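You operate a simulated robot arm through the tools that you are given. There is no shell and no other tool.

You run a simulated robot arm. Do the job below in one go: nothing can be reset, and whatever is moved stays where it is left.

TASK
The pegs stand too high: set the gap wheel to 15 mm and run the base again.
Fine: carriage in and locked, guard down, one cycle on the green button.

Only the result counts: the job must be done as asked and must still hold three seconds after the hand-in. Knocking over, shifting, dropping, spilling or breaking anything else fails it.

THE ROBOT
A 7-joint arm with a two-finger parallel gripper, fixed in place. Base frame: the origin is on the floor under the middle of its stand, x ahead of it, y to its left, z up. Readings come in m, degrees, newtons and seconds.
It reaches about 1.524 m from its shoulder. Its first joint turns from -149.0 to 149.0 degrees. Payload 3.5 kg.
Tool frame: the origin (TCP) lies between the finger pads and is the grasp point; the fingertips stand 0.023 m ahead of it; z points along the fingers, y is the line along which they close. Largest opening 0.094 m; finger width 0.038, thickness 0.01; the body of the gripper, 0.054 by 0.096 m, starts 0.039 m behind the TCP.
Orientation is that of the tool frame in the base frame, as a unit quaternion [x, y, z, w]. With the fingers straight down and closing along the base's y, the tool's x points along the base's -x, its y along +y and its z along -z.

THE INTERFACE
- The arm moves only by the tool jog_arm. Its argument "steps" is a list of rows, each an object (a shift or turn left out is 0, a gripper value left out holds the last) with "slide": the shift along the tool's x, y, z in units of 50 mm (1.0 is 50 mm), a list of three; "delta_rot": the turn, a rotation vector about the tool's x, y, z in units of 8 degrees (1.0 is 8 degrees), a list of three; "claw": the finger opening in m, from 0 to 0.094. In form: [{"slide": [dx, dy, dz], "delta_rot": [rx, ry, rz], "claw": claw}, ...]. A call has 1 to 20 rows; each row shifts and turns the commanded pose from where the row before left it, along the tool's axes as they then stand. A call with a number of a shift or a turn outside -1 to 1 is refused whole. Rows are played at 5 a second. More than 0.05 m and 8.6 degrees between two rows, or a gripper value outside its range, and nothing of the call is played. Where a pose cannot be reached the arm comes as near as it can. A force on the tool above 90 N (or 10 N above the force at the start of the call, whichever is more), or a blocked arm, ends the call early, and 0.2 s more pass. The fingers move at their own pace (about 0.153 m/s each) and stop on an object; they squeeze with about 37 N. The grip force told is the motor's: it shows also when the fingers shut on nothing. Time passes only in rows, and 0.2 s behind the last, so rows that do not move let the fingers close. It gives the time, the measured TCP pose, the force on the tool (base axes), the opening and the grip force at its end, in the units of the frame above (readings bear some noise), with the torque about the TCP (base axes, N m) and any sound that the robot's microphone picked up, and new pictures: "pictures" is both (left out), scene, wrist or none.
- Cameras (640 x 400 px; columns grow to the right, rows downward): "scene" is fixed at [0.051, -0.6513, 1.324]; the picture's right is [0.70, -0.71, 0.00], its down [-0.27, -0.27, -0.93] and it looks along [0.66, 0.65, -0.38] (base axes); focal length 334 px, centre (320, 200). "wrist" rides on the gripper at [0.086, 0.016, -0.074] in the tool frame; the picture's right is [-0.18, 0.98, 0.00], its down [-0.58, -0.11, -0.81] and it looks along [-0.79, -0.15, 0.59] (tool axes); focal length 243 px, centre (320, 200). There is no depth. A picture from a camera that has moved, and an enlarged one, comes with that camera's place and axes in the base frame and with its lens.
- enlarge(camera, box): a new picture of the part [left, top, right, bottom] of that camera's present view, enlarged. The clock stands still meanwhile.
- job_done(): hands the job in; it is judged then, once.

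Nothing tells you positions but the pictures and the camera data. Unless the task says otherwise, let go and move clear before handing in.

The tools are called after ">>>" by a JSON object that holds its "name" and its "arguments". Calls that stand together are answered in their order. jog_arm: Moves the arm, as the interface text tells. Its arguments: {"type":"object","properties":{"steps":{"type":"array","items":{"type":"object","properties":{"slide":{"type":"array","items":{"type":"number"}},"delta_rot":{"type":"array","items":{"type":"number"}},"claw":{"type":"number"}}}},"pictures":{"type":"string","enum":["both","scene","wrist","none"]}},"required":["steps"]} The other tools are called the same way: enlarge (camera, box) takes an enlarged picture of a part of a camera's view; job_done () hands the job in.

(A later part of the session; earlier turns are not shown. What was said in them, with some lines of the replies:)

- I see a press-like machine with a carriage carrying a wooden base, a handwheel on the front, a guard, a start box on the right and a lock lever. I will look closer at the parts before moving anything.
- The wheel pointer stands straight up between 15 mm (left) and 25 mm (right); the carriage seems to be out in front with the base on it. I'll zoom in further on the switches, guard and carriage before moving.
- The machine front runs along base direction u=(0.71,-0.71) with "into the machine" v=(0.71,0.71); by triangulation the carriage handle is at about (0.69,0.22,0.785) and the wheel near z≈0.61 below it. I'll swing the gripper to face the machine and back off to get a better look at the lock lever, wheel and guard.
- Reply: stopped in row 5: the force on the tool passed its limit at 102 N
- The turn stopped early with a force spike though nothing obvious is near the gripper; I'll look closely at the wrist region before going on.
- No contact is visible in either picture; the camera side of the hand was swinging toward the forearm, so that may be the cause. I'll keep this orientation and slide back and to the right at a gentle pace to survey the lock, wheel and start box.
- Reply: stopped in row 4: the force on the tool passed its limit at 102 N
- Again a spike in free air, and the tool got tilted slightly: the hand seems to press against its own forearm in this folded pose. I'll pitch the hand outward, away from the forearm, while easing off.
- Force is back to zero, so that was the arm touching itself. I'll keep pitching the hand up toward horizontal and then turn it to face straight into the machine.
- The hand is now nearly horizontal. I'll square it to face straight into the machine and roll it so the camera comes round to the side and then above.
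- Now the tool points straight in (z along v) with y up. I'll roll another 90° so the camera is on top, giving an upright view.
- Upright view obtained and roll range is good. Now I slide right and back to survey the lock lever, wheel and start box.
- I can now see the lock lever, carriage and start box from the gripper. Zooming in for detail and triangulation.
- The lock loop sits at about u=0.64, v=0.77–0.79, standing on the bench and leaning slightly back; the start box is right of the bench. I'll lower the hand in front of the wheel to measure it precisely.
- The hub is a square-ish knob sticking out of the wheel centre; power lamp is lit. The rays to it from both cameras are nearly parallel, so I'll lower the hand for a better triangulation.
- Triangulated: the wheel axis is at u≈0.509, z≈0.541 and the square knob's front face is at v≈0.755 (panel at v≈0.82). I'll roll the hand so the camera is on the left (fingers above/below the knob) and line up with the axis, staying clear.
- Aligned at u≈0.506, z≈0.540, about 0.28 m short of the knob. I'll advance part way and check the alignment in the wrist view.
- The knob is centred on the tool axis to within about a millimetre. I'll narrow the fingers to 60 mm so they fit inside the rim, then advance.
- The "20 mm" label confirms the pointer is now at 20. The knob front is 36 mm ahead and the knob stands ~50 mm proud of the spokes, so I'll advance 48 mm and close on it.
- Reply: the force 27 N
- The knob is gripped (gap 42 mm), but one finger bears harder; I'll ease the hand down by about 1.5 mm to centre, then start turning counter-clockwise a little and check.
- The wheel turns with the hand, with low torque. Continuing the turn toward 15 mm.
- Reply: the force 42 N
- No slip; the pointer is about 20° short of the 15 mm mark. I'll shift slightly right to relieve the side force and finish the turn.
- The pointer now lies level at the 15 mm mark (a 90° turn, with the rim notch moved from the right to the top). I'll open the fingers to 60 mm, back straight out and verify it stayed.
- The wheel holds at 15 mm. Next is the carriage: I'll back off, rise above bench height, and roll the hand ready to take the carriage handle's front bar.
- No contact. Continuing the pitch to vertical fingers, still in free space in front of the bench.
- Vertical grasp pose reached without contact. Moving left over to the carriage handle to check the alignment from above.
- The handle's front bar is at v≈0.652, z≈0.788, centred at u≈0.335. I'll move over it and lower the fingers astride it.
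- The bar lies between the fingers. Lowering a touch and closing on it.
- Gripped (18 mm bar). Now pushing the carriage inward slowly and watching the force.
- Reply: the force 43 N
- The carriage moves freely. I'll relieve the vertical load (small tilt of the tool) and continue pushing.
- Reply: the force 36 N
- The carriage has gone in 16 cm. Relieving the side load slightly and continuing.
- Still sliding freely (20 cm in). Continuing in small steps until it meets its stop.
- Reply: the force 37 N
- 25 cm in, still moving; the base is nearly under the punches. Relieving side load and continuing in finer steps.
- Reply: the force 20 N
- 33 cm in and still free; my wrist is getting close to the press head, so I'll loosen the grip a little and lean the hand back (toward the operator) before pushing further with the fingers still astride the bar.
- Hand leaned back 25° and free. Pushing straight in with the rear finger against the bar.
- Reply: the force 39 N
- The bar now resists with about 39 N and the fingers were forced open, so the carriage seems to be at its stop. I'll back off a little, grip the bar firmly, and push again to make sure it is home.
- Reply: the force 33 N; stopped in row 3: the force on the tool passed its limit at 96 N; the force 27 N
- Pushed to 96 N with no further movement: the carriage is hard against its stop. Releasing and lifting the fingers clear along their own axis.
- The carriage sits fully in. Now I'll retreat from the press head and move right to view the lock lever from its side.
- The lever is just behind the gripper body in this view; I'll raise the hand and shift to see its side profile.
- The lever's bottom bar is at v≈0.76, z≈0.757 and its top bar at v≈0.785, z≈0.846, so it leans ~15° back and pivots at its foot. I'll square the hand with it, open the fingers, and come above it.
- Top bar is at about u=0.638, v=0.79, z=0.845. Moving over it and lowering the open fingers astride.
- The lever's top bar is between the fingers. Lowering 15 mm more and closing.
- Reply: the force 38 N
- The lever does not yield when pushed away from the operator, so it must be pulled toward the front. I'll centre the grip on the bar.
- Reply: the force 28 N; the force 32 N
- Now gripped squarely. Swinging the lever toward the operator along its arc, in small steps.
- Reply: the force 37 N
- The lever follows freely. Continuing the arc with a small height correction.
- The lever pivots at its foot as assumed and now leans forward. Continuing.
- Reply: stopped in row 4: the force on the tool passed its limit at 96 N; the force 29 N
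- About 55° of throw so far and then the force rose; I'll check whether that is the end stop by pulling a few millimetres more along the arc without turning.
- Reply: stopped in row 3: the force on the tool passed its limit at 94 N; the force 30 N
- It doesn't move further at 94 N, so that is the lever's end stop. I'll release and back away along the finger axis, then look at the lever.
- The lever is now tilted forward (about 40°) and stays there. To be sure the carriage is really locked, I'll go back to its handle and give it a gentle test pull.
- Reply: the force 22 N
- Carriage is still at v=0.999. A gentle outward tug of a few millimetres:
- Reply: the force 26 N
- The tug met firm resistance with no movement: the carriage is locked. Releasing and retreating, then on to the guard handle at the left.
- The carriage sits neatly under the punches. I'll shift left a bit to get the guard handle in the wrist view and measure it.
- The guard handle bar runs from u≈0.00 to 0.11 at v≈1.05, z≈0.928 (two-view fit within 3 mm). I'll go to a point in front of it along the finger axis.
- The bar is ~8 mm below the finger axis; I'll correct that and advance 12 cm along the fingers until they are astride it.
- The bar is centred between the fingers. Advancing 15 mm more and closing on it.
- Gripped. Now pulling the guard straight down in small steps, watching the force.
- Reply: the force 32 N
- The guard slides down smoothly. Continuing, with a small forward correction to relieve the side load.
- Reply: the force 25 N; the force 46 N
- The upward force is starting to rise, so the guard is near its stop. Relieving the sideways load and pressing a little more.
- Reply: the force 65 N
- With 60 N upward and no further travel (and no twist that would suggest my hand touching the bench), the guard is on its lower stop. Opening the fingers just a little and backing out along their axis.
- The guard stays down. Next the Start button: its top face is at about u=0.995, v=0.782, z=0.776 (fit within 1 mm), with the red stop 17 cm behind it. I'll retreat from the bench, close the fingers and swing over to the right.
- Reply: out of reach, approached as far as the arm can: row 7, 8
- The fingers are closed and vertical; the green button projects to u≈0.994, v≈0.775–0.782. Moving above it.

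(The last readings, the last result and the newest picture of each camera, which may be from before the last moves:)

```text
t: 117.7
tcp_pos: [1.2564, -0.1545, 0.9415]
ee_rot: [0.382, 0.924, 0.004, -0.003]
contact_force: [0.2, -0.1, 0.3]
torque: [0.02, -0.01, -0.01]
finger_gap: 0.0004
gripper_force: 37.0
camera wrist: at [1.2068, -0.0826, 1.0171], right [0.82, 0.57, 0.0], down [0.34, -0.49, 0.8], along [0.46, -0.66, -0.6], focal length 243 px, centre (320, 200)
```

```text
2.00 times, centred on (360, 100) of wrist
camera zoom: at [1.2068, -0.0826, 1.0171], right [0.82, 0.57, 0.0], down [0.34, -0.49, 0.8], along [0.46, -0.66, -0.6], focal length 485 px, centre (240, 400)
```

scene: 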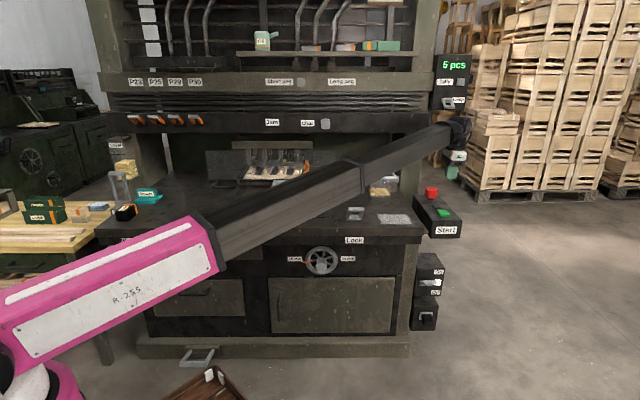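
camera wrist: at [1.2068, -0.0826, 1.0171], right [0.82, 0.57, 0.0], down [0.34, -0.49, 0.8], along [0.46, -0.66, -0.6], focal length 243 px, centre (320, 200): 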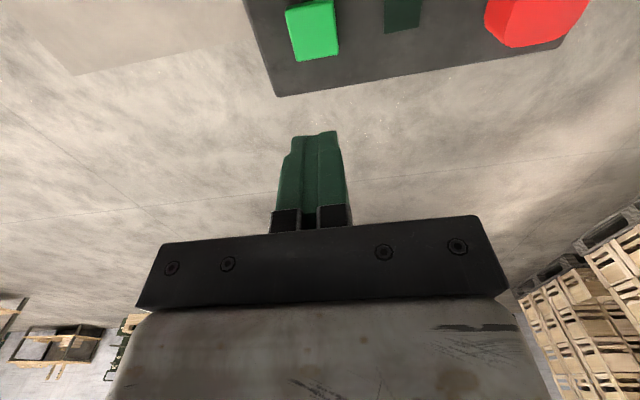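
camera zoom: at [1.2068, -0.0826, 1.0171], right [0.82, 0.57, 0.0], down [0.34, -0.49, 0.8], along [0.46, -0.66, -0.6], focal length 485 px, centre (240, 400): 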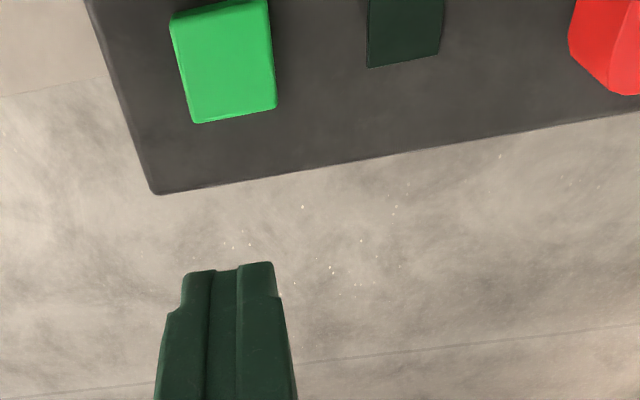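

The aim is within ~6 mm; correcting (4 mm left, 5 mm toward the front) and lowering to about 3 cm above the button.

>>> {"name": "jog_arm", "arguments": {"steps": [{"slide": [0.08, -0.1, 0.3]}, {"slide": [0, 0, 0.6]}, {"slide": [0, 0, 0.6]}, {"slide": [0, 0, 0.6]}, {}]}}

>>> {"name": "enlarge", "arguments": {"camera": "wrist", "box": [200, 40, 520, 240]}}

>>> {"name": "enlarge", "arguments": {"camera": "scene", "box": [390, 150, 490, 240]}}

```text
t: 118.9
tcp_pos: [1.2497, -0.1521, 0.8374]
ee_rot: [0.382, 0.924, 0.003, -0.003]
contact_force: [0.1, -0.1, 0.3]
torque: [0.01, 0.02, 0.03]
finger_gap: 0.0
gripper_force: 37.6
camera wrist: at [1.2001, -0.0791, 0.9124], right [0.82, 0.57, 0.0], down [0.34, -0.49, 0.8], along [0.46, -0.66, -0.6], focal length 243 px, centre (320, 200)
```

scene: 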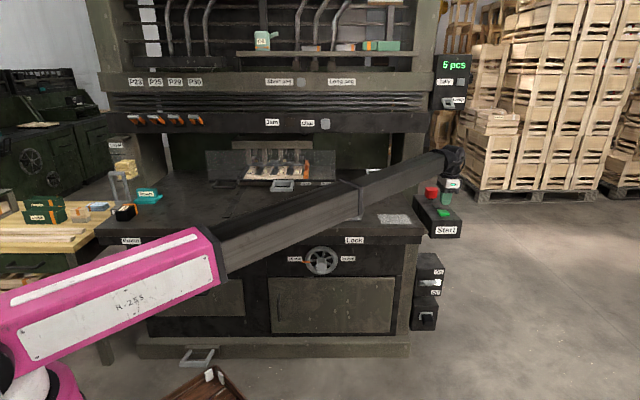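
wrist: 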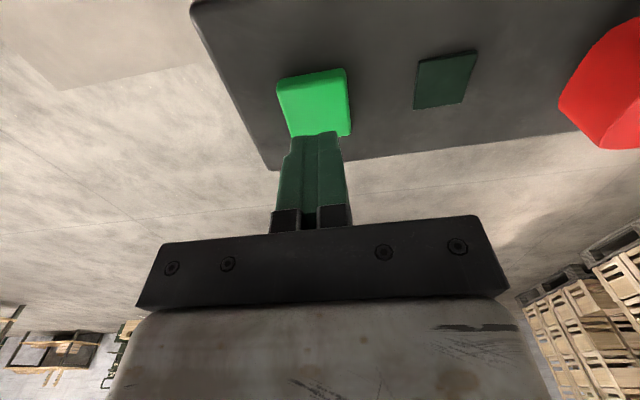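

```text
2.00 times, centred on (360, 140) of wrist
camera zoom: at [1.2001, -0.0791, 0.9124], right [0.82, 0.57, 0.0], down [0.34, -0.49, 0.8], along [0.46, -0.66, -0.6], focal length 485 px, centre (240, 320)
```

zoom: 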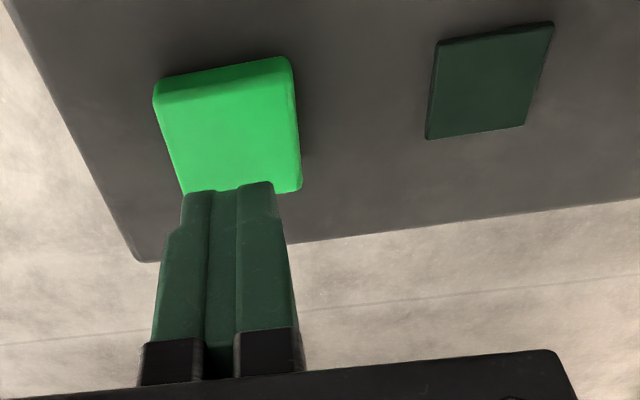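

```text
4.44 times, centred on (440, 195) of scene
camera zoom: at [0.051, -0.6513, 1.324], right [0.7, -0.71, 0.0], down [-0.27, -0.27, -0.93], along [0.66, 0.65, -0.38], focal length 1484 px, centre (-213, 222)
```

zoom: 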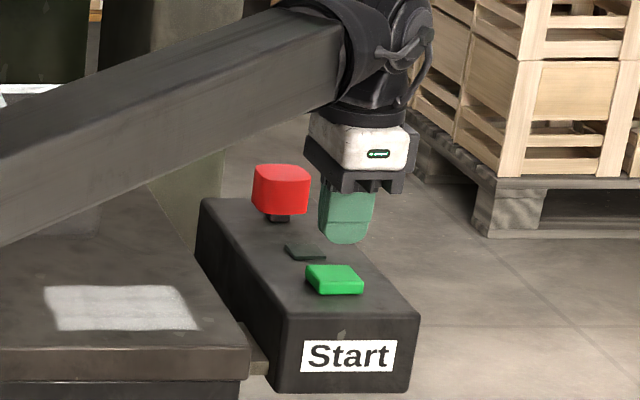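

Very close: I'll correct 3 mm right and 2 mm toward the front, then come down to just above the button.

>>> {"name": "jog_arm", "arguments": {"steps": [{"slide": [-0.07, -0.05, 0.3]}, {"slide": [0, 0, 0.3]}, {}]}}

>>> {"name": "enlarge", "arguments": {"camera": "wrist", "box": [220, 60, 420, 220]}}

>>> {"name": "enlarge", "arguments": {"camera": "scene", "box": [410, 170, 480, 240]}}

```text
t: 119.7
tcp_pos: [1.2504, -0.1575, 0.8081]
ee_rot: [0.38, 0.925, 0.003, -0.003]
contact_force: [0.1, 0.3, 0.4]
torque: [-0.02, 0.02, -0.01]
finger_gap: 0.0
gripper_force: 36.7
camera wrist: at [1.2006, -0.0848, 0.8833], right [0.82, 0.57, 0.0], down [0.34, -0.49, 0.8], along [0.46, -0.66, -0.6], focal length 243 px, centre (320, 200)
```

scene: 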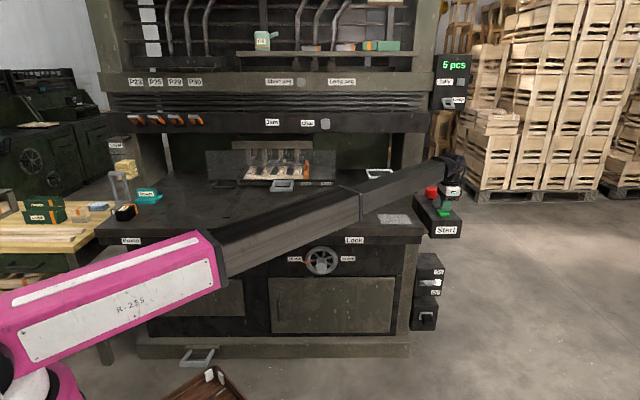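
wrist: 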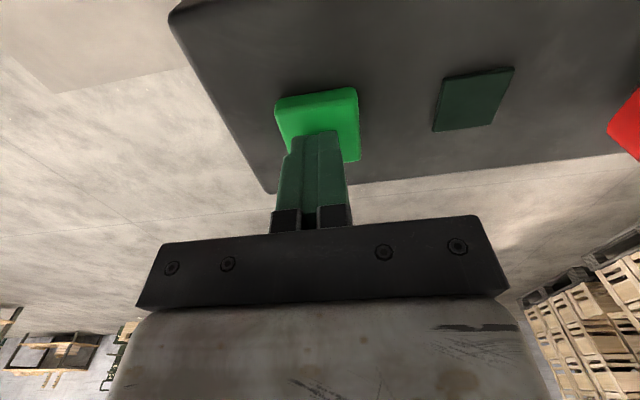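

```text
2.50 times, centred on (320, 140) of wrist
camera zoom: at [1.2006, -0.0848, 0.8833], right [0.82, 0.57, 0.0], down [0.34, -0.49, 0.8], along [0.46, -0.66, -0.6], focal length 606 px, centre (320, 350)
```

zoom: 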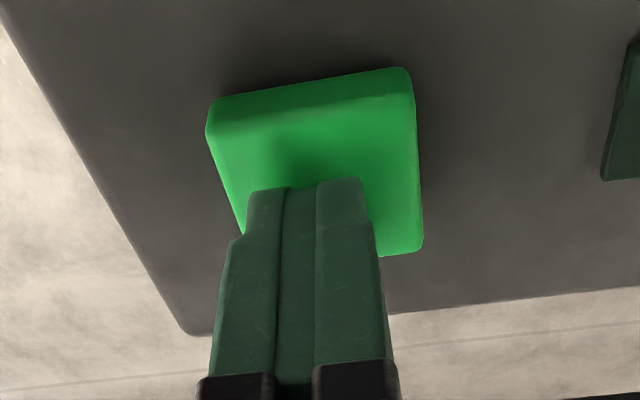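

```text
5.71 times, centred on (445, 205) of scene
camera zoom: at [0.051, -0.6513, 1.324], right [0.7, -0.71, 0.0], down [-0.27, -0.27, -0.93], along [0.66, 0.65, -0.38], focal length 1909 px, centre (-394, 171)
```

zoom: 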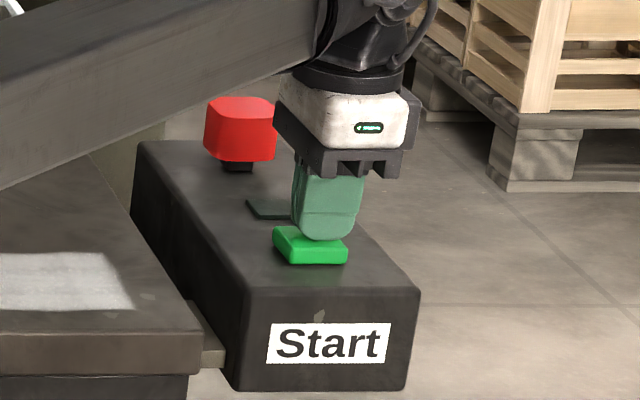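

The fingertips hover ~9 mm above the centre of the green button. Everything is set (15 mm, carriage in and locked, guard down), so I press once.

>>> {"name": "jog_arm", "arguments": {"steps": [{"slide": [0, 0, 0.12]}, {"slide": [0, 0, 0.08]}, {"slide": [0, 0, 0.06]}, {"slide": [0, 0, 0.05]}]}}

>>> {"name": "enlarge", "arguments": {"camera": "scene", "box": [410, 40, 480, 240]}}

>>> {"name": "enlarge", "arguments": {"camera": "scene", "box": [190, 110, 390, 245]}}

```text
t: 120.7
tcp_pos: [1.2507, -0.1573, 0.7974]
ee_rot: [0.381, 0.924, 0.004, 0.0]
contact_force: [7.2, -1.7, 47.4]
torque: [-0.14, -0.31, 0.05]
finger_gap: 0.0
gripper_force: 37.5
heard: click
camera wrist: at [1.2, -0.0848, 0.872], right [0.82, 0.57, 0.01], down [0.33, -0.49, 0.8], along [0.46, -0.66, -0.6], focal length 243 px, centre (320, 200)
```

scene: 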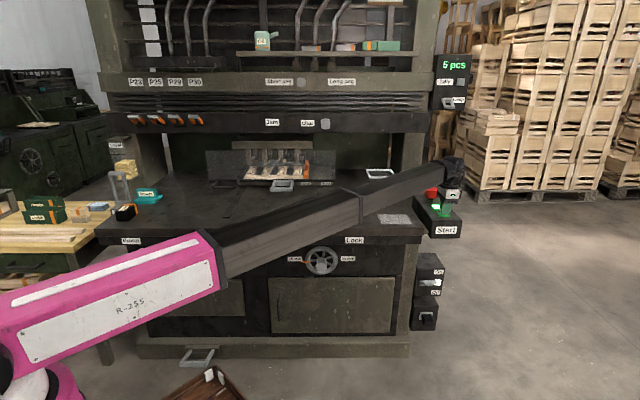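
wrist: 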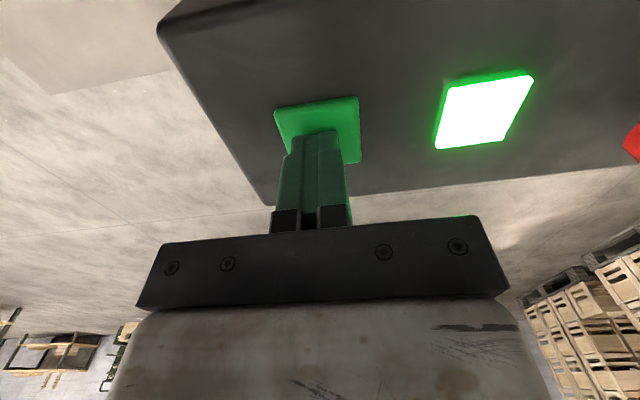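

```text
2.00 times, centred on (445, 140) of scene
camera zoom: at [0.051, -0.6513, 1.324], right [0.7, -0.71, 0.0], down [-0.27, -0.27, -0.93], along [0.66, 0.65, -0.38], focal length 668 px, centre (70, 320)
```

zoom: 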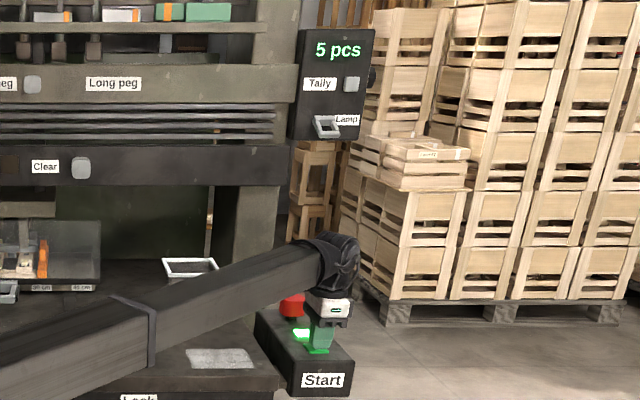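

```text
2.96 times, centred on (290, 178) of scene
camera zoom: at [0.051, -0.6513, 1.324], right [0.7, -0.71, 0.0], down [-0.27, -0.27, -0.93], along [0.66, 0.65, -0.38], focal length 990 px, centre (409, 267)
```

zoom: 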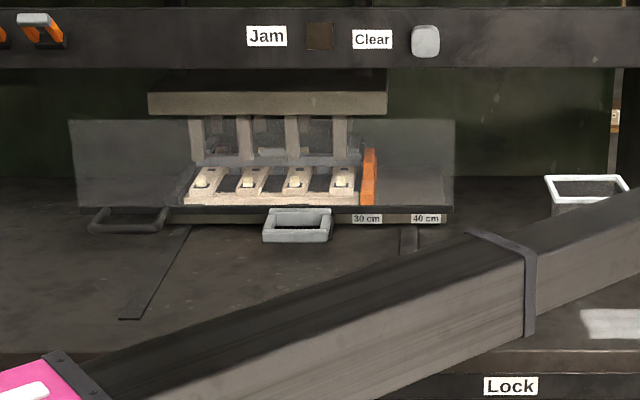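

A click was heard and the green run lamp lit: the cycle has started. I lift straight off the button and watch the cycle.

>>> {"name": "jog_arm", "arguments": {"steps": [{"slide": [0, 0, -0.3]}, {"slide": [0, 0, -0.5]}, {"slide": [0, 0, -0.6]}, {}, {}]}}

>>> {"name": "enlarge", "arguments": {"camera": "scene", "box": [190, 110, 390, 245]}}

>>> {"name": "enlarge", "arguments": {"camera": "scene", "box": [410, 40, 480, 240]}}

```text
t: 121.9
tcp_pos: [1.2511, -0.1551, 0.8619]
ee_rot: [0.38, 0.925, 0.003, -0.003]
contact_force: [0.5, 0.5, -0.1]
torque: [-0.02, -0.03, 0.0]
finger_gap: 0.0
gripper_force: 37.3
camera wrist: at [1.201, -0.0831, 0.9368], right [0.82, 0.57, 0.0], down [0.34, -0.49, 0.8], along [0.46, -0.66, -0.6], focal length 243 px, centre (320, 200)
```

scene: 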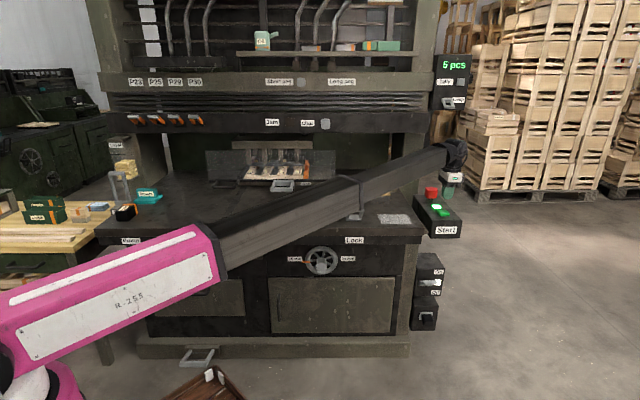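
wrist: 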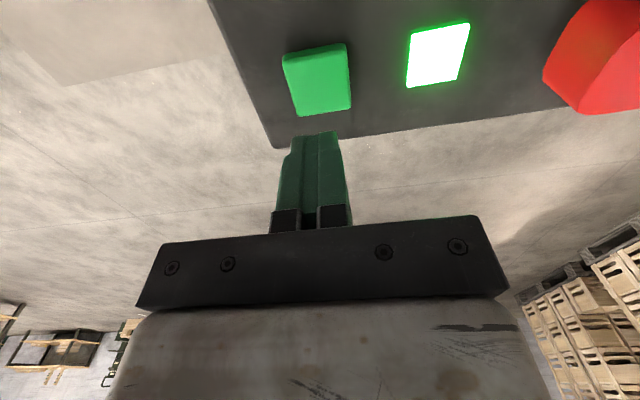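

```text
2.96 times, centred on (290, 178) of scene
camera zoom: at [0.051, -0.6513, 1.324], right [0.7, -0.71, 0.0], down [-0.27, -0.27, -0.93], along [0.66, 0.65, -0.38], focal length 990 px, centre (409, 267)
```

zoom: 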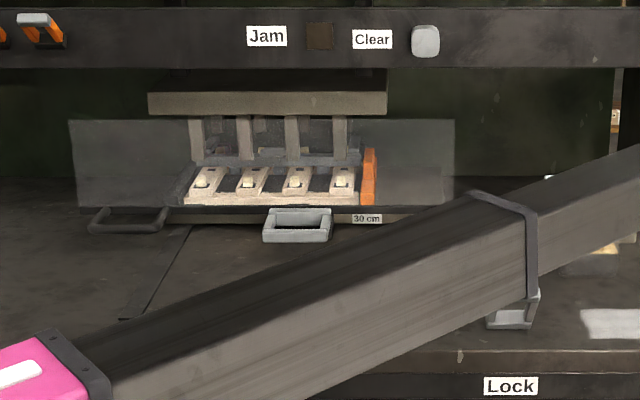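

```text
2.00 times, centred on (445, 140) of scene
camera zoom: at [0.051, -0.6513, 1.324], right [0.7, -0.71, 0.0], down [-0.27, -0.27, -0.93], along [0.66, 0.65, -0.38], focal length 668 px, centre (70, 320)
```

zoom: 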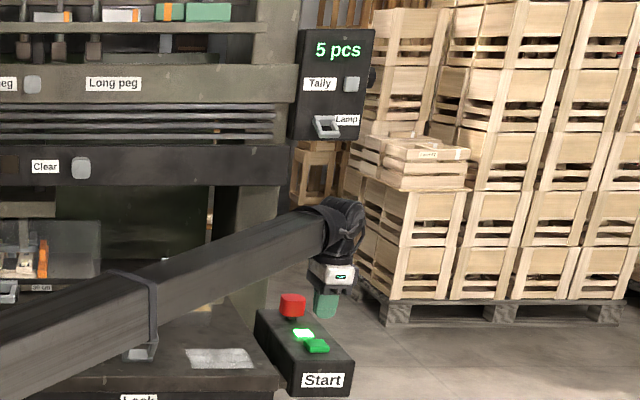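

The run lamp is on; waiting for the cycle to finish.

>>> {"name": "jog_arm", "arguments": {"steps": [{}, {}, {}, {}, {}, {}, {}, {}, {}, {}]}}

>>> {"name": "enlarge", "arguments": {"camera": "scene", "box": [190, 110, 390, 245]}}

>>> {"name": "enlarge", "arguments": {"camera": "scene", "box": [410, 40, 480, 240]}}

```text
t: 124.1
tcp_pos: [1.2497, -0.1548, 0.8611]
ee_rot: [0.381, 0.925, 0.004, -0.003]
contact_force: [-0.5, -0.2, 1.0]
torque: [-0.01, -0.03, 0.0]
finger_gap: 0.0001
gripper_force: 37.0
camera wrist: at [1.2011, -0.0831, 0.9368], right [0.82, 0.57, 0.0], down [0.34, -0.49, 0.8], along [0.46, -0.66, -0.6], focal length 243 px, centre (320, 200)
```

scene: 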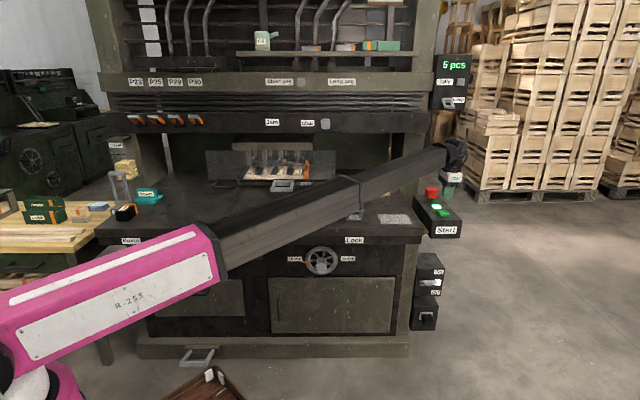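
wrist: 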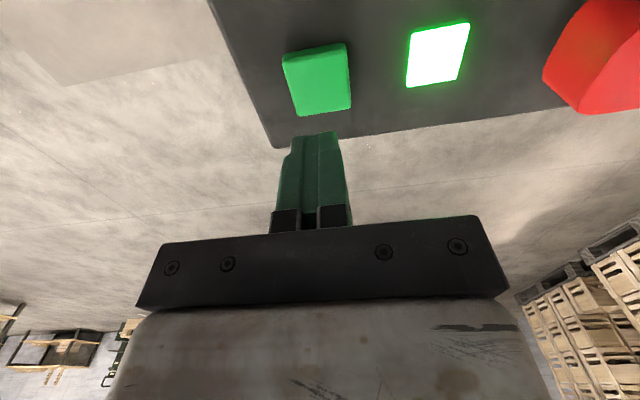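

```text
2.96 times, centred on (290, 178) of scene
camera zoom: at [0.051, -0.6513, 1.324], right [0.7, -0.71, 0.0], down [-0.27, -0.27, -0.93], along [0.66, 0.65, -0.38], focal length 990 px, centre (409, 267)
```

zoom: 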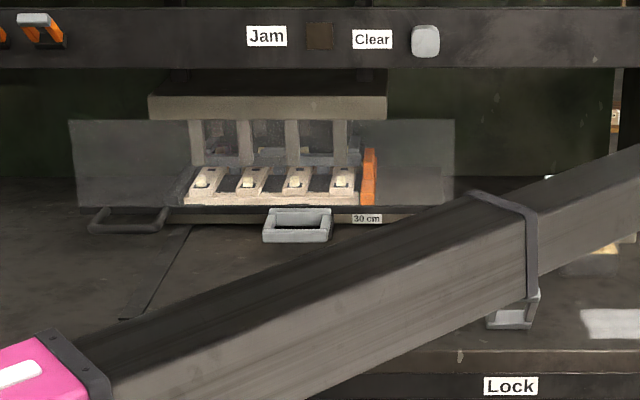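

```text
2.00 times, centred on (445, 140) of scene
camera zoom: at [0.051, -0.6513, 1.324], right [0.7, -0.71, 0.0], down [-0.27, -0.27, -0.93], along [0.66, 0.65, -0.38], focal length 668 px, centre (70, 320)
```

zoom: 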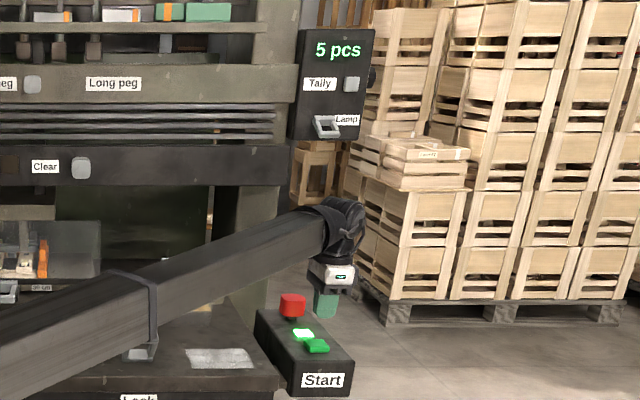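

The head is moving slowly; still running. Waiting on.

>>> {"name": "jog_arm", "arguments": {"steps": [{}, {}, {}, {}, {}, {}, {}, {}, {}, {}, {}, {}, {}, {}, {}]}}

>>> {"name": "enlarge", "arguments": {"camera": "scene", "box": [190, 110, 390, 245]}}

>>> {"name": "enlarge", "arguments": {"camera": "scene", "box": [410, 40, 480, 240]}}

```text
t: 127.3
tcp_pos: [1.2508, -0.1555, 0.8619]
ee_rot: [0.381, 0.925, 0.003, -0.003]
contact_force: [-0.2, 0.1, 0.2]
torque: [-0.01, -0.02, 0.01]
finger_gap: 0.0
gripper_force: 36.9
camera wrist: at [1.2011, -0.0831, 0.9368], right [0.82, 0.57, 0.0], down [0.34, -0.49, 0.8], along [0.46, -0.66, -0.6], focal length 243 px, centre (320, 200)
```

scene: 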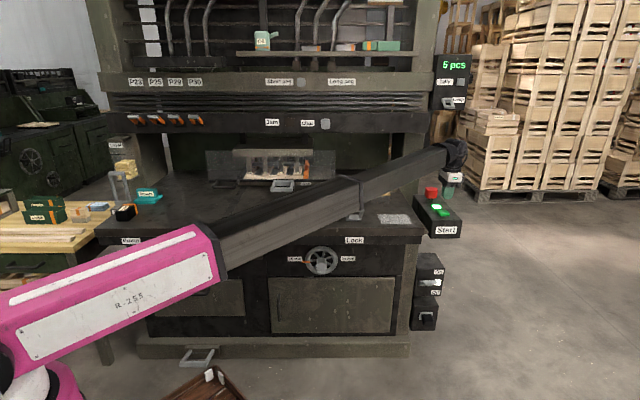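
wrist: 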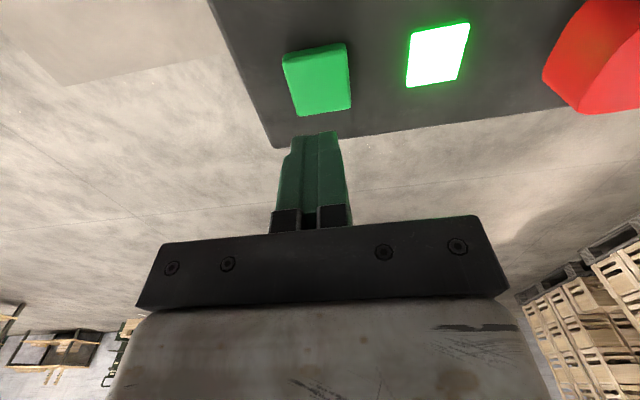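

```text
2.96 times, centred on (290, 178) of scene
camera zoom: at [0.051, -0.6513, 1.324], right [0.7, -0.71, 0.0], down [-0.27, -0.27, -0.93], along [0.66, 0.65, -0.38], focal length 990 px, centre (409, 267)
```

zoom: 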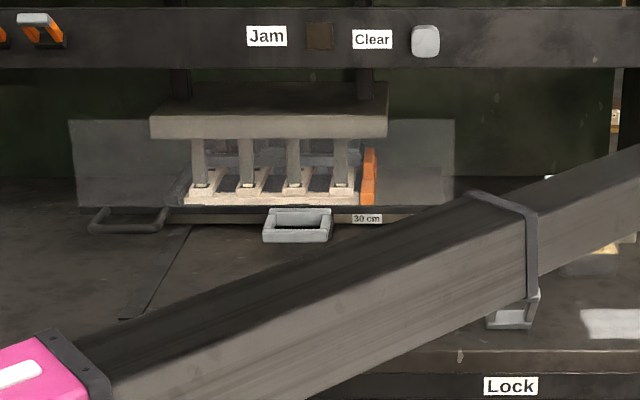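

```text
2.00 times, centred on (445, 140) of scene
camera zoom: at [0.051, -0.6513, 1.324], right [0.7, -0.71, 0.0], down [-0.27, -0.27, -0.93], along [0.66, 0.65, -0.38], focal length 668 px, centre (70, 320)
```

zoom: 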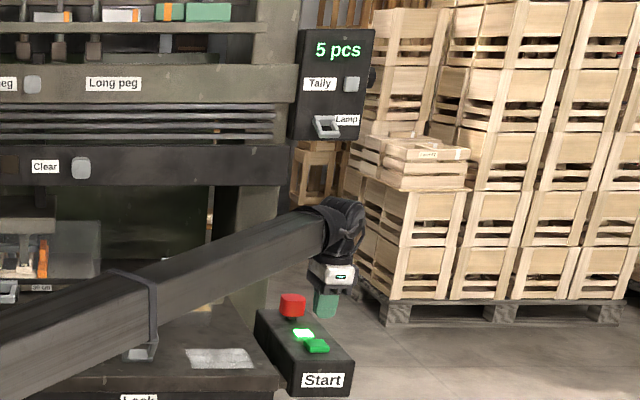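

The ram is coming down on the pegs. Waiting for it to finish and return.

>>> {"name": "jog_arm", "arguments": {"steps": [{}, {}, {}, {}, {}, {}, {}, {}, {}, {}, {}, {}, {}, {}, {}, {}, {}, {}, {}, {}]}}

>>> {"name": "enlarge", "arguments": {"camera": "scene", "box": [190, 110, 390, 245]}}

>>> {"name": "enlarge", "arguments": {"camera": "scene", "box": [410, 40, 480, 240]}}

```text
t: 131.5
tcp_pos: [1.2507, -0.1553, 0.8616]
ee_rot: [0.381, 0.925, 0.004, -0.003]
contact_force: [0.2, 0.9, 0.4]
torque: [0.01, 0.01, -0.02]
finger_gap: 0.0003
gripper_force: 37.0
camera wrist: at [1.2011, -0.0831, 0.9368], right [0.82, 0.57, 0.0], down [0.34, -0.49, 0.8], along [0.46, -0.66, -0.6], focal length 243 px, centre (320, 200)
```

scene: 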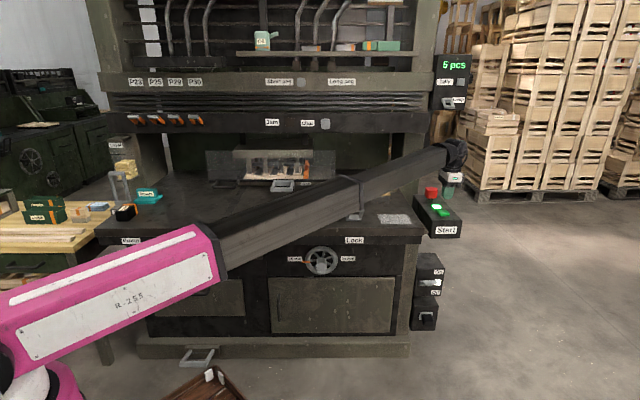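
wrist: 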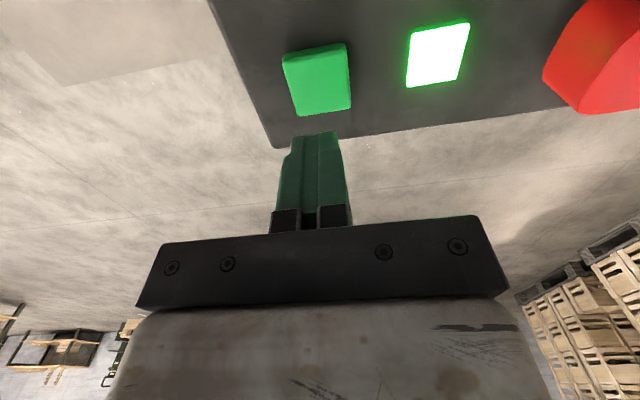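

```text
2.96 times, centred on (290, 178) of scene
camera zoom: at [0.051, -0.6513, 1.324], right [0.7, -0.71, 0.0], down [-0.27, -0.27, -0.93], along [0.66, 0.65, -0.38], focal length 990 px, centre (409, 267)
```

zoom: 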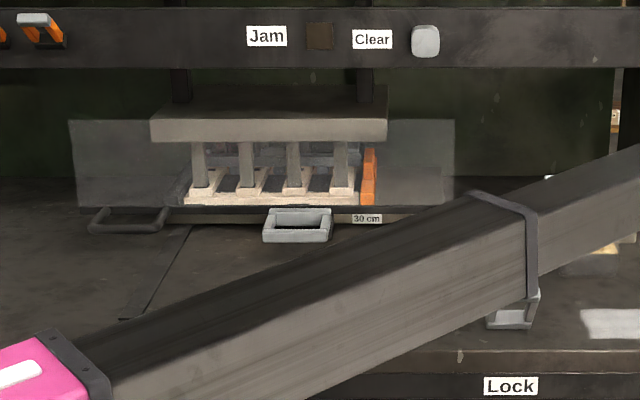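

```text
2.00 times, centred on (445, 140) of scene
camera zoom: at [0.051, -0.6513, 1.324], right [0.7, -0.71, 0.0], down [-0.27, -0.27, -0.93], along [0.66, 0.65, -0.38], focal length 668 px, centre (70, 320)
```

zoom: 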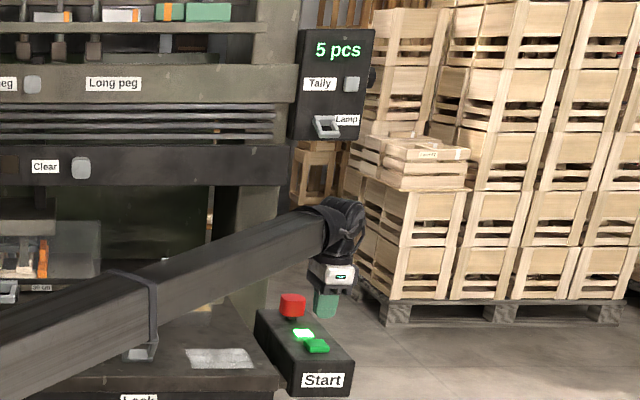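

The ram is pressing the pegs home. While it works I'll raise the hand clear of the start box and keep waiting.

>>> {"name": "jog_arm", "arguments": {"steps": [{"slide": [0, 0, -0.6]}, {"slide": [0, -0.5, -0.6]}, {"slide": [0, -0.7, 0]}, {"slide": [0, -0.7, 0]}, {"slide": [0, -0.7, 0]}, {}, {}, {}, {}, {}, {}, {}, {}, {}, {}, {}, {}, {}, {}]}}

>>> {"name": "enlarge", "arguments": {"camera": "scene", "box": [190, 110, 390, 245]}}

>>> {"name": "enlarge", "arguments": {"camera": "scene", "box": [410, 40, 480, 240]}}

```text
t: 135.5
tcp_pos: [1.1584, -0.251, 0.9208]
ee_rot: [0.381, 0.925, 0.004, -0.004]
contact_force: [-0.2, -0.2, 0.1]
torque: [0.0, 0.01, 0.0]
finger_gap: 0.0
gripper_force: 37.0
camera wrist: at [1.1098, -0.1781, 0.9961], right [0.82, 0.57, 0.0], down [0.34, -0.49, 0.8], along [0.46, -0.66, -0.6], focal length 243 px, centre (320, 200)
```

scene: 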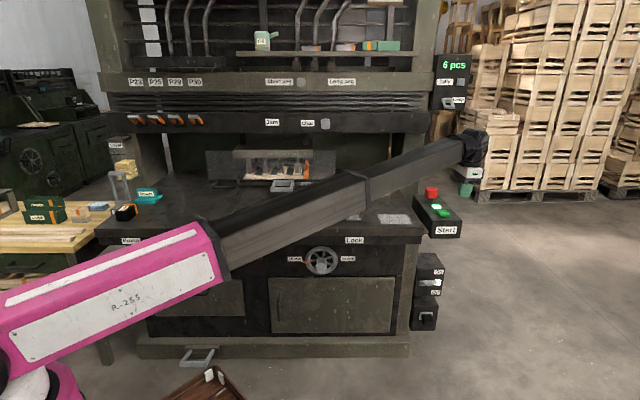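
wrist: 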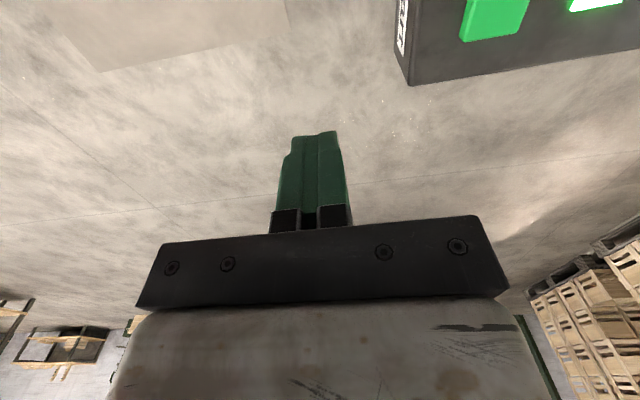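

```text
2.96 times, centred on (290, 178) of scene
camera zoom: at [0.051, -0.6513, 1.324], right [0.7, -0.71, 0.0], down [-0.27, -0.27, -0.93], along [0.66, 0.65, -0.38], focal length 990 px, centre (409, 267)
```

zoom: 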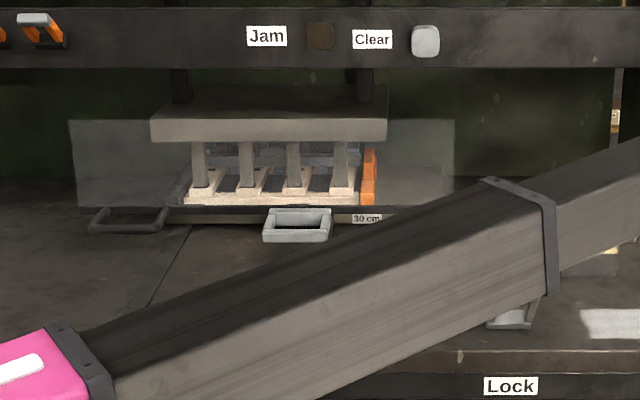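

```text
2.00 times, centred on (445, 140) of scene
camera zoom: at [0.051, -0.6513, 1.324], right [0.7, -0.71, 0.0], down [-0.27, -0.27, -0.93], along [0.66, 0.65, -0.38], focal length 668 px, centre (70, 320)
```

zoom: 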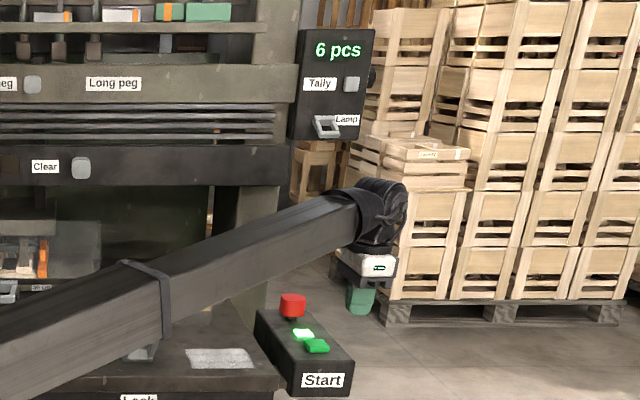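

The tally has gone from 5 to 6. Waiting for the ram to return and the run lamp to go out.

>>> {"name": "jog_arm", "arguments": {"steps": [{"slide": [0.3, -0.3, -0.3]}, {"slide": [0.5, -0.5, -0.3]}, {"slide": [0.5, -0.5, -0.3]}, {}, {}, {}, {}, {}, {}, {}, {}, {}, {}, {}, {}, {}, {}, {}, {}, {}]}}

>>> {"name": "enlarge", "arguments": {"camera": "scene", "box": [190, 110, 390, 245]}}

>>> {"name": "enlarge", "arguments": {"camera": "scene", "box": [410, 40, 480, 240]}}

```text
t: 139.7
tcp_pos: [1.0675, -0.2518, 0.9657]
ee_rot: [0.381, 0.924, 0.003, -0.004]
contact_force: [-0.1, 0.2, 0.0]
torque: [0.01, 0.01, 0.03]
finger_gap: 0.0
gripper_force: 37.1
camera wrist: at [1.0178, -0.1788, 1.042], right [0.82, 0.57, 0.0], down [0.34, -0.49, 0.8], along [0.46, -0.66, -0.6], focal length 243 px, centre (320, 200)
```

scene: 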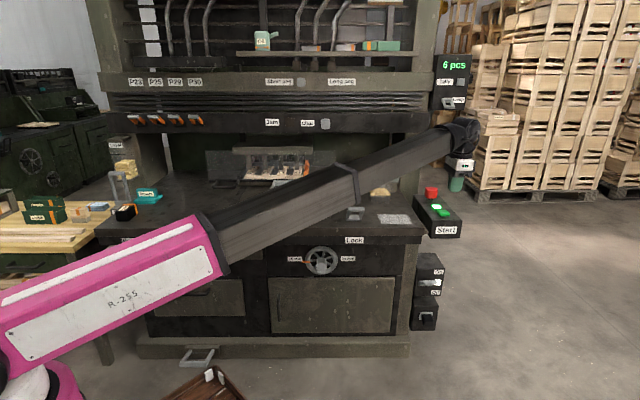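
wrist: 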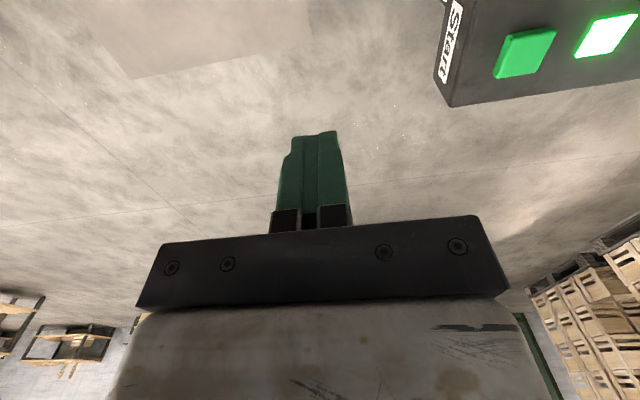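

```text
2.96 times, centred on (290, 178) of scene
camera zoom: at [0.051, -0.6513, 1.324], right [0.7, -0.71, 0.0], down [-0.27, -0.27, -0.93], along [0.66, 0.65, -0.38], focal length 990 px, centre (409, 267)
```

zoom: 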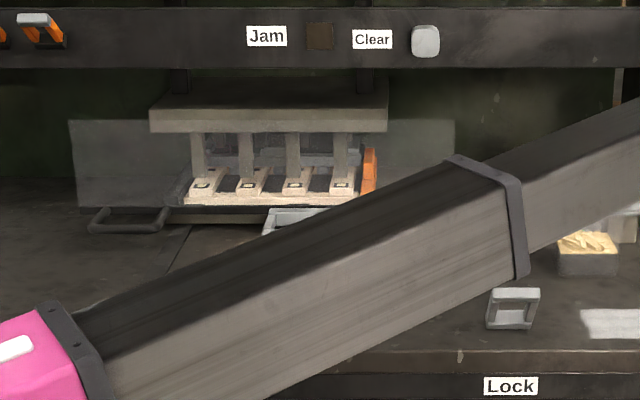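

```text
2.00 times, centred on (445, 140) of scene
camera zoom: at [0.051, -0.6513, 1.324], right [0.7, -0.71, 0.0], down [-0.27, -0.27, -0.93], along [0.66, 0.65, -0.38], focal length 668 px, centre (70, 320)
```

zoom: 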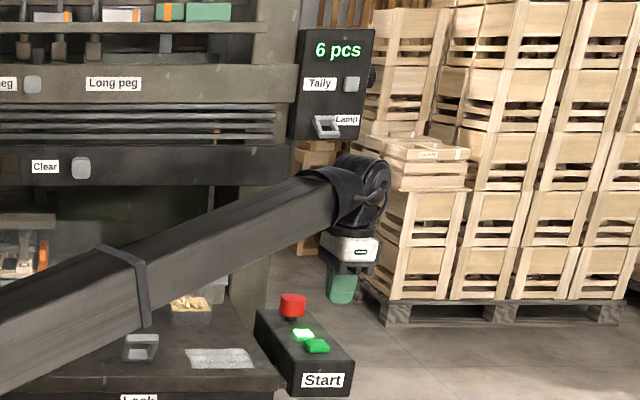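

The ram is rising and the pegs now stand much lower. Waiting for it to park and the run lamp to go out.

>>> {"name": "jog_arm", "arguments": {"steps": [{}, {}, {}, {}, {}, {}, {}, {}, {}, {}, {}, {}, {}, {}, {}, {}, {}, {}, {}, {}]}}

>>> {"name": "enlarge", "arguments": {"camera": "scene", "box": [190, 110, 390, 245]}}

>>> {"name": "enlarge", "arguments": {"camera": "scene", "box": [410, 40, 480, 240]}}

```text
t: 143.9
tcp_pos: [1.0677, -0.2503, 0.9689]
ee_rot: [0.382, 0.924, 0.004, -0.004]
contact_force: [0.4, 0.0, -0.1]
torque: [0.03, -0.02, -0.03]
finger_gap: 0.0
gripper_force: 36.9
camera wrist: at [1.0178, -0.1788, 1.042], right [0.82, 0.57, 0.0], down [0.34, -0.49, 0.8], along [0.46, -0.66, -0.6], focal length 243 px, centre (320, 200)
```

scene: 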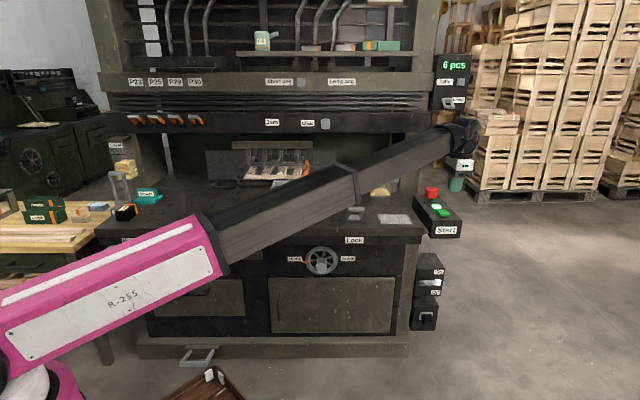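
wrist: 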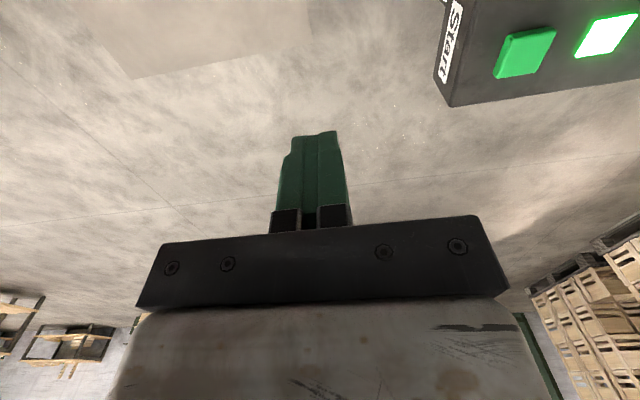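

```text
2.96 times, centred on (290, 178) of scene
camera zoom: at [0.051, -0.6513, 1.324], right [0.7, -0.71, 0.0], down [-0.27, -0.27, -0.93], along [0.66, 0.65, -0.38], focal length 990 px, centre (409, 267)
```

zoom: 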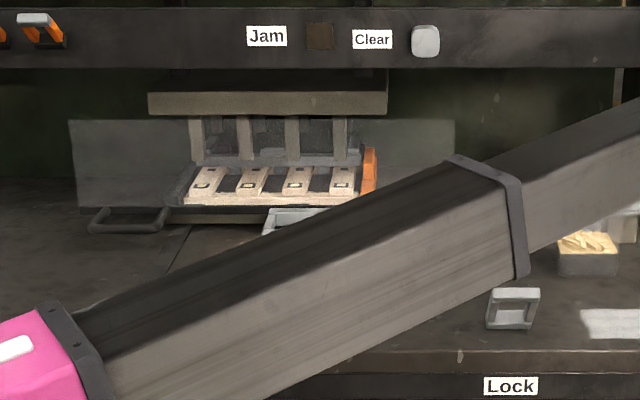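

```text
2.00 times, centred on (445, 140) of scene
camera zoom: at [0.051, -0.6513, 1.324], right [0.7, -0.71, 0.0], down [-0.27, -0.27, -0.93], along [0.66, 0.65, -0.38], focal length 668 px, centre (70, 320)
```

zoom: 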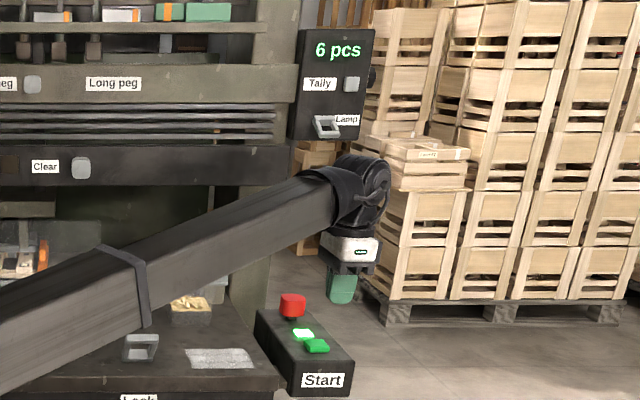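

>>> {"name": "jog_arm", "arguments": {"steps": [{}, {}, {}, {}, {}, {}, {}, {}, {}, {}, {}, {}, {}, {}, {}], "pictures": "wrist"}}

>>> {"name": "enlarge", "arguments": {"camera": "scene", "box": [190, 110, 390, 245]}}

>>> {"name": "enlarge", "arguments": {"camera": "scene", "box": [410, 40, 480, 240]}}

```text
t: 147.1
tcp_pos: [1.0674, -0.252, 0.9667]
ee_rot: [0.382, 0.924, 0.003, -0.004]
contact_force: [0.2, -1.1, -0.2]
torque: [0.05, -0.02, 0.02]
finger_gap: 0.0001
gripper_force: 36.6
camera wrist: at [1.0178, -0.1788, 1.042], right [0.82, 0.57, 0.0], down [0.34, -0.49, 0.8], along [0.46, -0.66, -0.6], focal length 243 px, centre (320, 200)
```

wrist: 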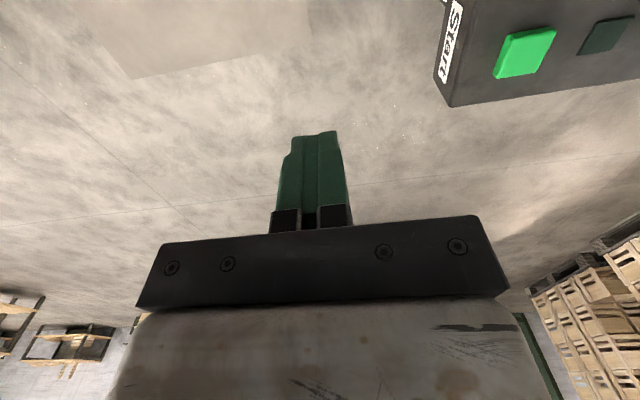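

```text
2.96 times, centred on (290, 178) of scene
camera zoom: at [0.051, -0.6513, 1.324], right [0.7, -0.71, 0.0], down [-0.27, -0.27, -0.93], along [0.66, 0.65, -0.38], focal length 990 px, centre (409, 267)
```

zoom: 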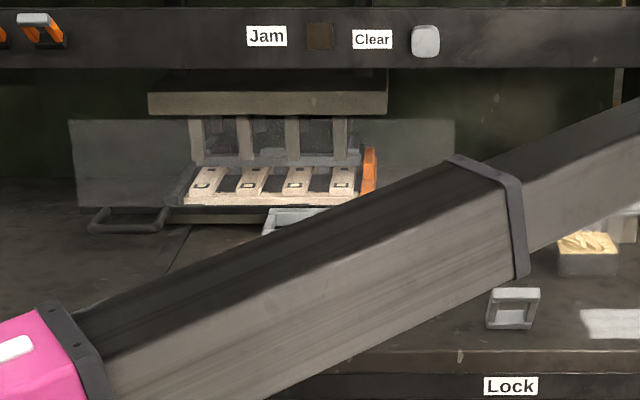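

```text
2.00 times, centred on (445, 140) of scene
camera zoom: at [0.051, -0.6513, 1.324], right [0.7, -0.71, 0.0], down [-0.27, -0.27, -0.93], along [0.66, 0.65, -0.38], focal length 668 px, centre (70, 320)
```

zoom: 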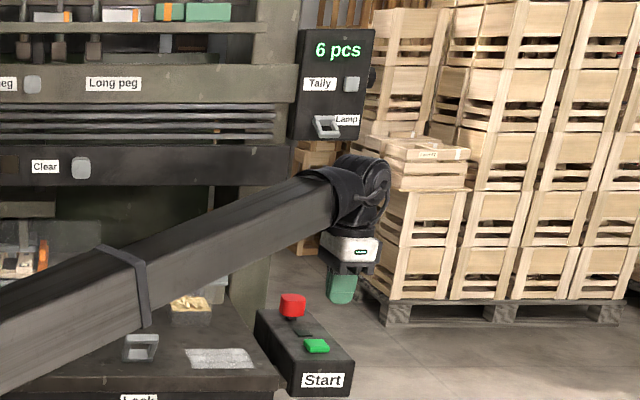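

The cycle is complete: run lamp out, ram up, tally at 6, no jam lamp. A last look at the wheel, pegs and surroundings before handing in.

>>> {"name": "enlarge", "arguments": {"camera": "scene", "box": [270, 230, 380, 290]}}

>>> {"name": "enlarge", "arguments": {"camera": "scene", "box": [220, 140, 330, 200]}}

>>> {"name": "enlarge", "arguments": {"camera": "scene", "box": [90, 100, 250, 260]}}

```text
5.82 times, centred on (325, 260) of scene
camera zoom: at [0.051, -0.6513, 1.324], right [0.7, -0.71, 0.0], down [-0.27, -0.27, -0.93], along [0.66, 0.65, -0.38], focal length 1943 px, centre (291, -149)
```

zoom: 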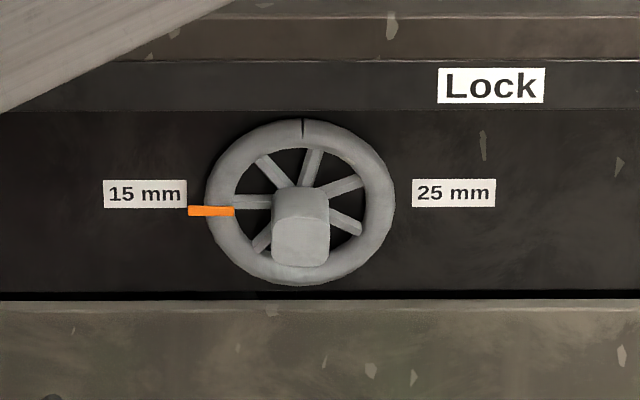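

```text
5.82 times, centred on (275, 170) of scene
camera zoom: at [0.051, -0.6513, 1.324], right [0.7, -0.71, 0.0], down [-0.27, -0.27, -0.93], along [0.66, 0.65, -0.38], focal length 1943 px, centre (582, 374)
```

zoom: 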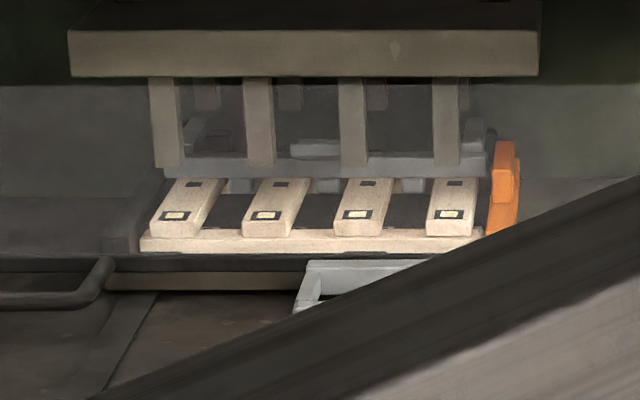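

```text
2.50 times, centred on (170, 180) of scene
camera zoom: at [0.051, -0.6513, 1.324], right [0.7, -0.71, 0.0], down [-0.27, -0.27, -0.93], along [0.66, 0.65, -0.38], focal length 835 px, centre (695, 250)
```

zoom: 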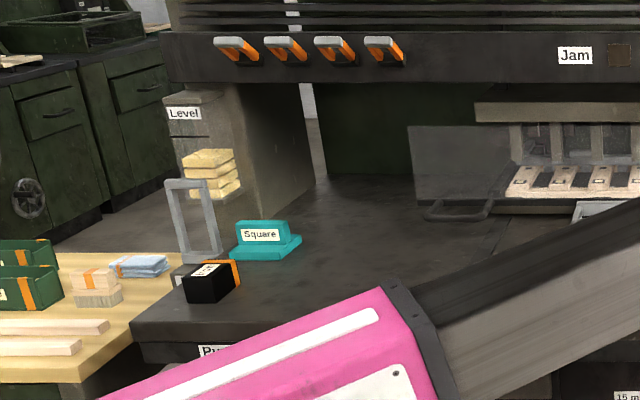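

The wheel points at 15 mm and the pegs are driven flush. The carriage is in and locked, the guard is down and one cycle was counted. The loose items are where they were and the arm is clear of the machine, so I'm handing in.

>>> {"name": "job_done", "arguments": {}}

```text
The job is handed in.
```

The base has been run again with the gap wheel at 15 mm, and the pegs now sit flush.

- **Gap wheel:** I turned it from 20 mm to 15 mm, and it was still pointing at 15 mm after the run.
- **Carriage:** I pushed it in to its stop and threw the lock lever. A gentle pull on the handle did not move it, so it is locked.
- **Guard:** I pulled it down to its lower stop, and it stayed there.
- **Cycle:** I pressed the green button once. The ram came down and went back up, the run lamp went out, and the tally went from 5 to 6. The jam lamp stayed dark.

Early on, two arm moves stopped on force spikes before I had touched the machine. I believe the hand was bumping the robot's own arm. I changed the hand's angle and it did not happen again.

I left the carriage in and locked with the guard down. The arm is clear of the machine, and the loose items I checked on the bench had not moved.
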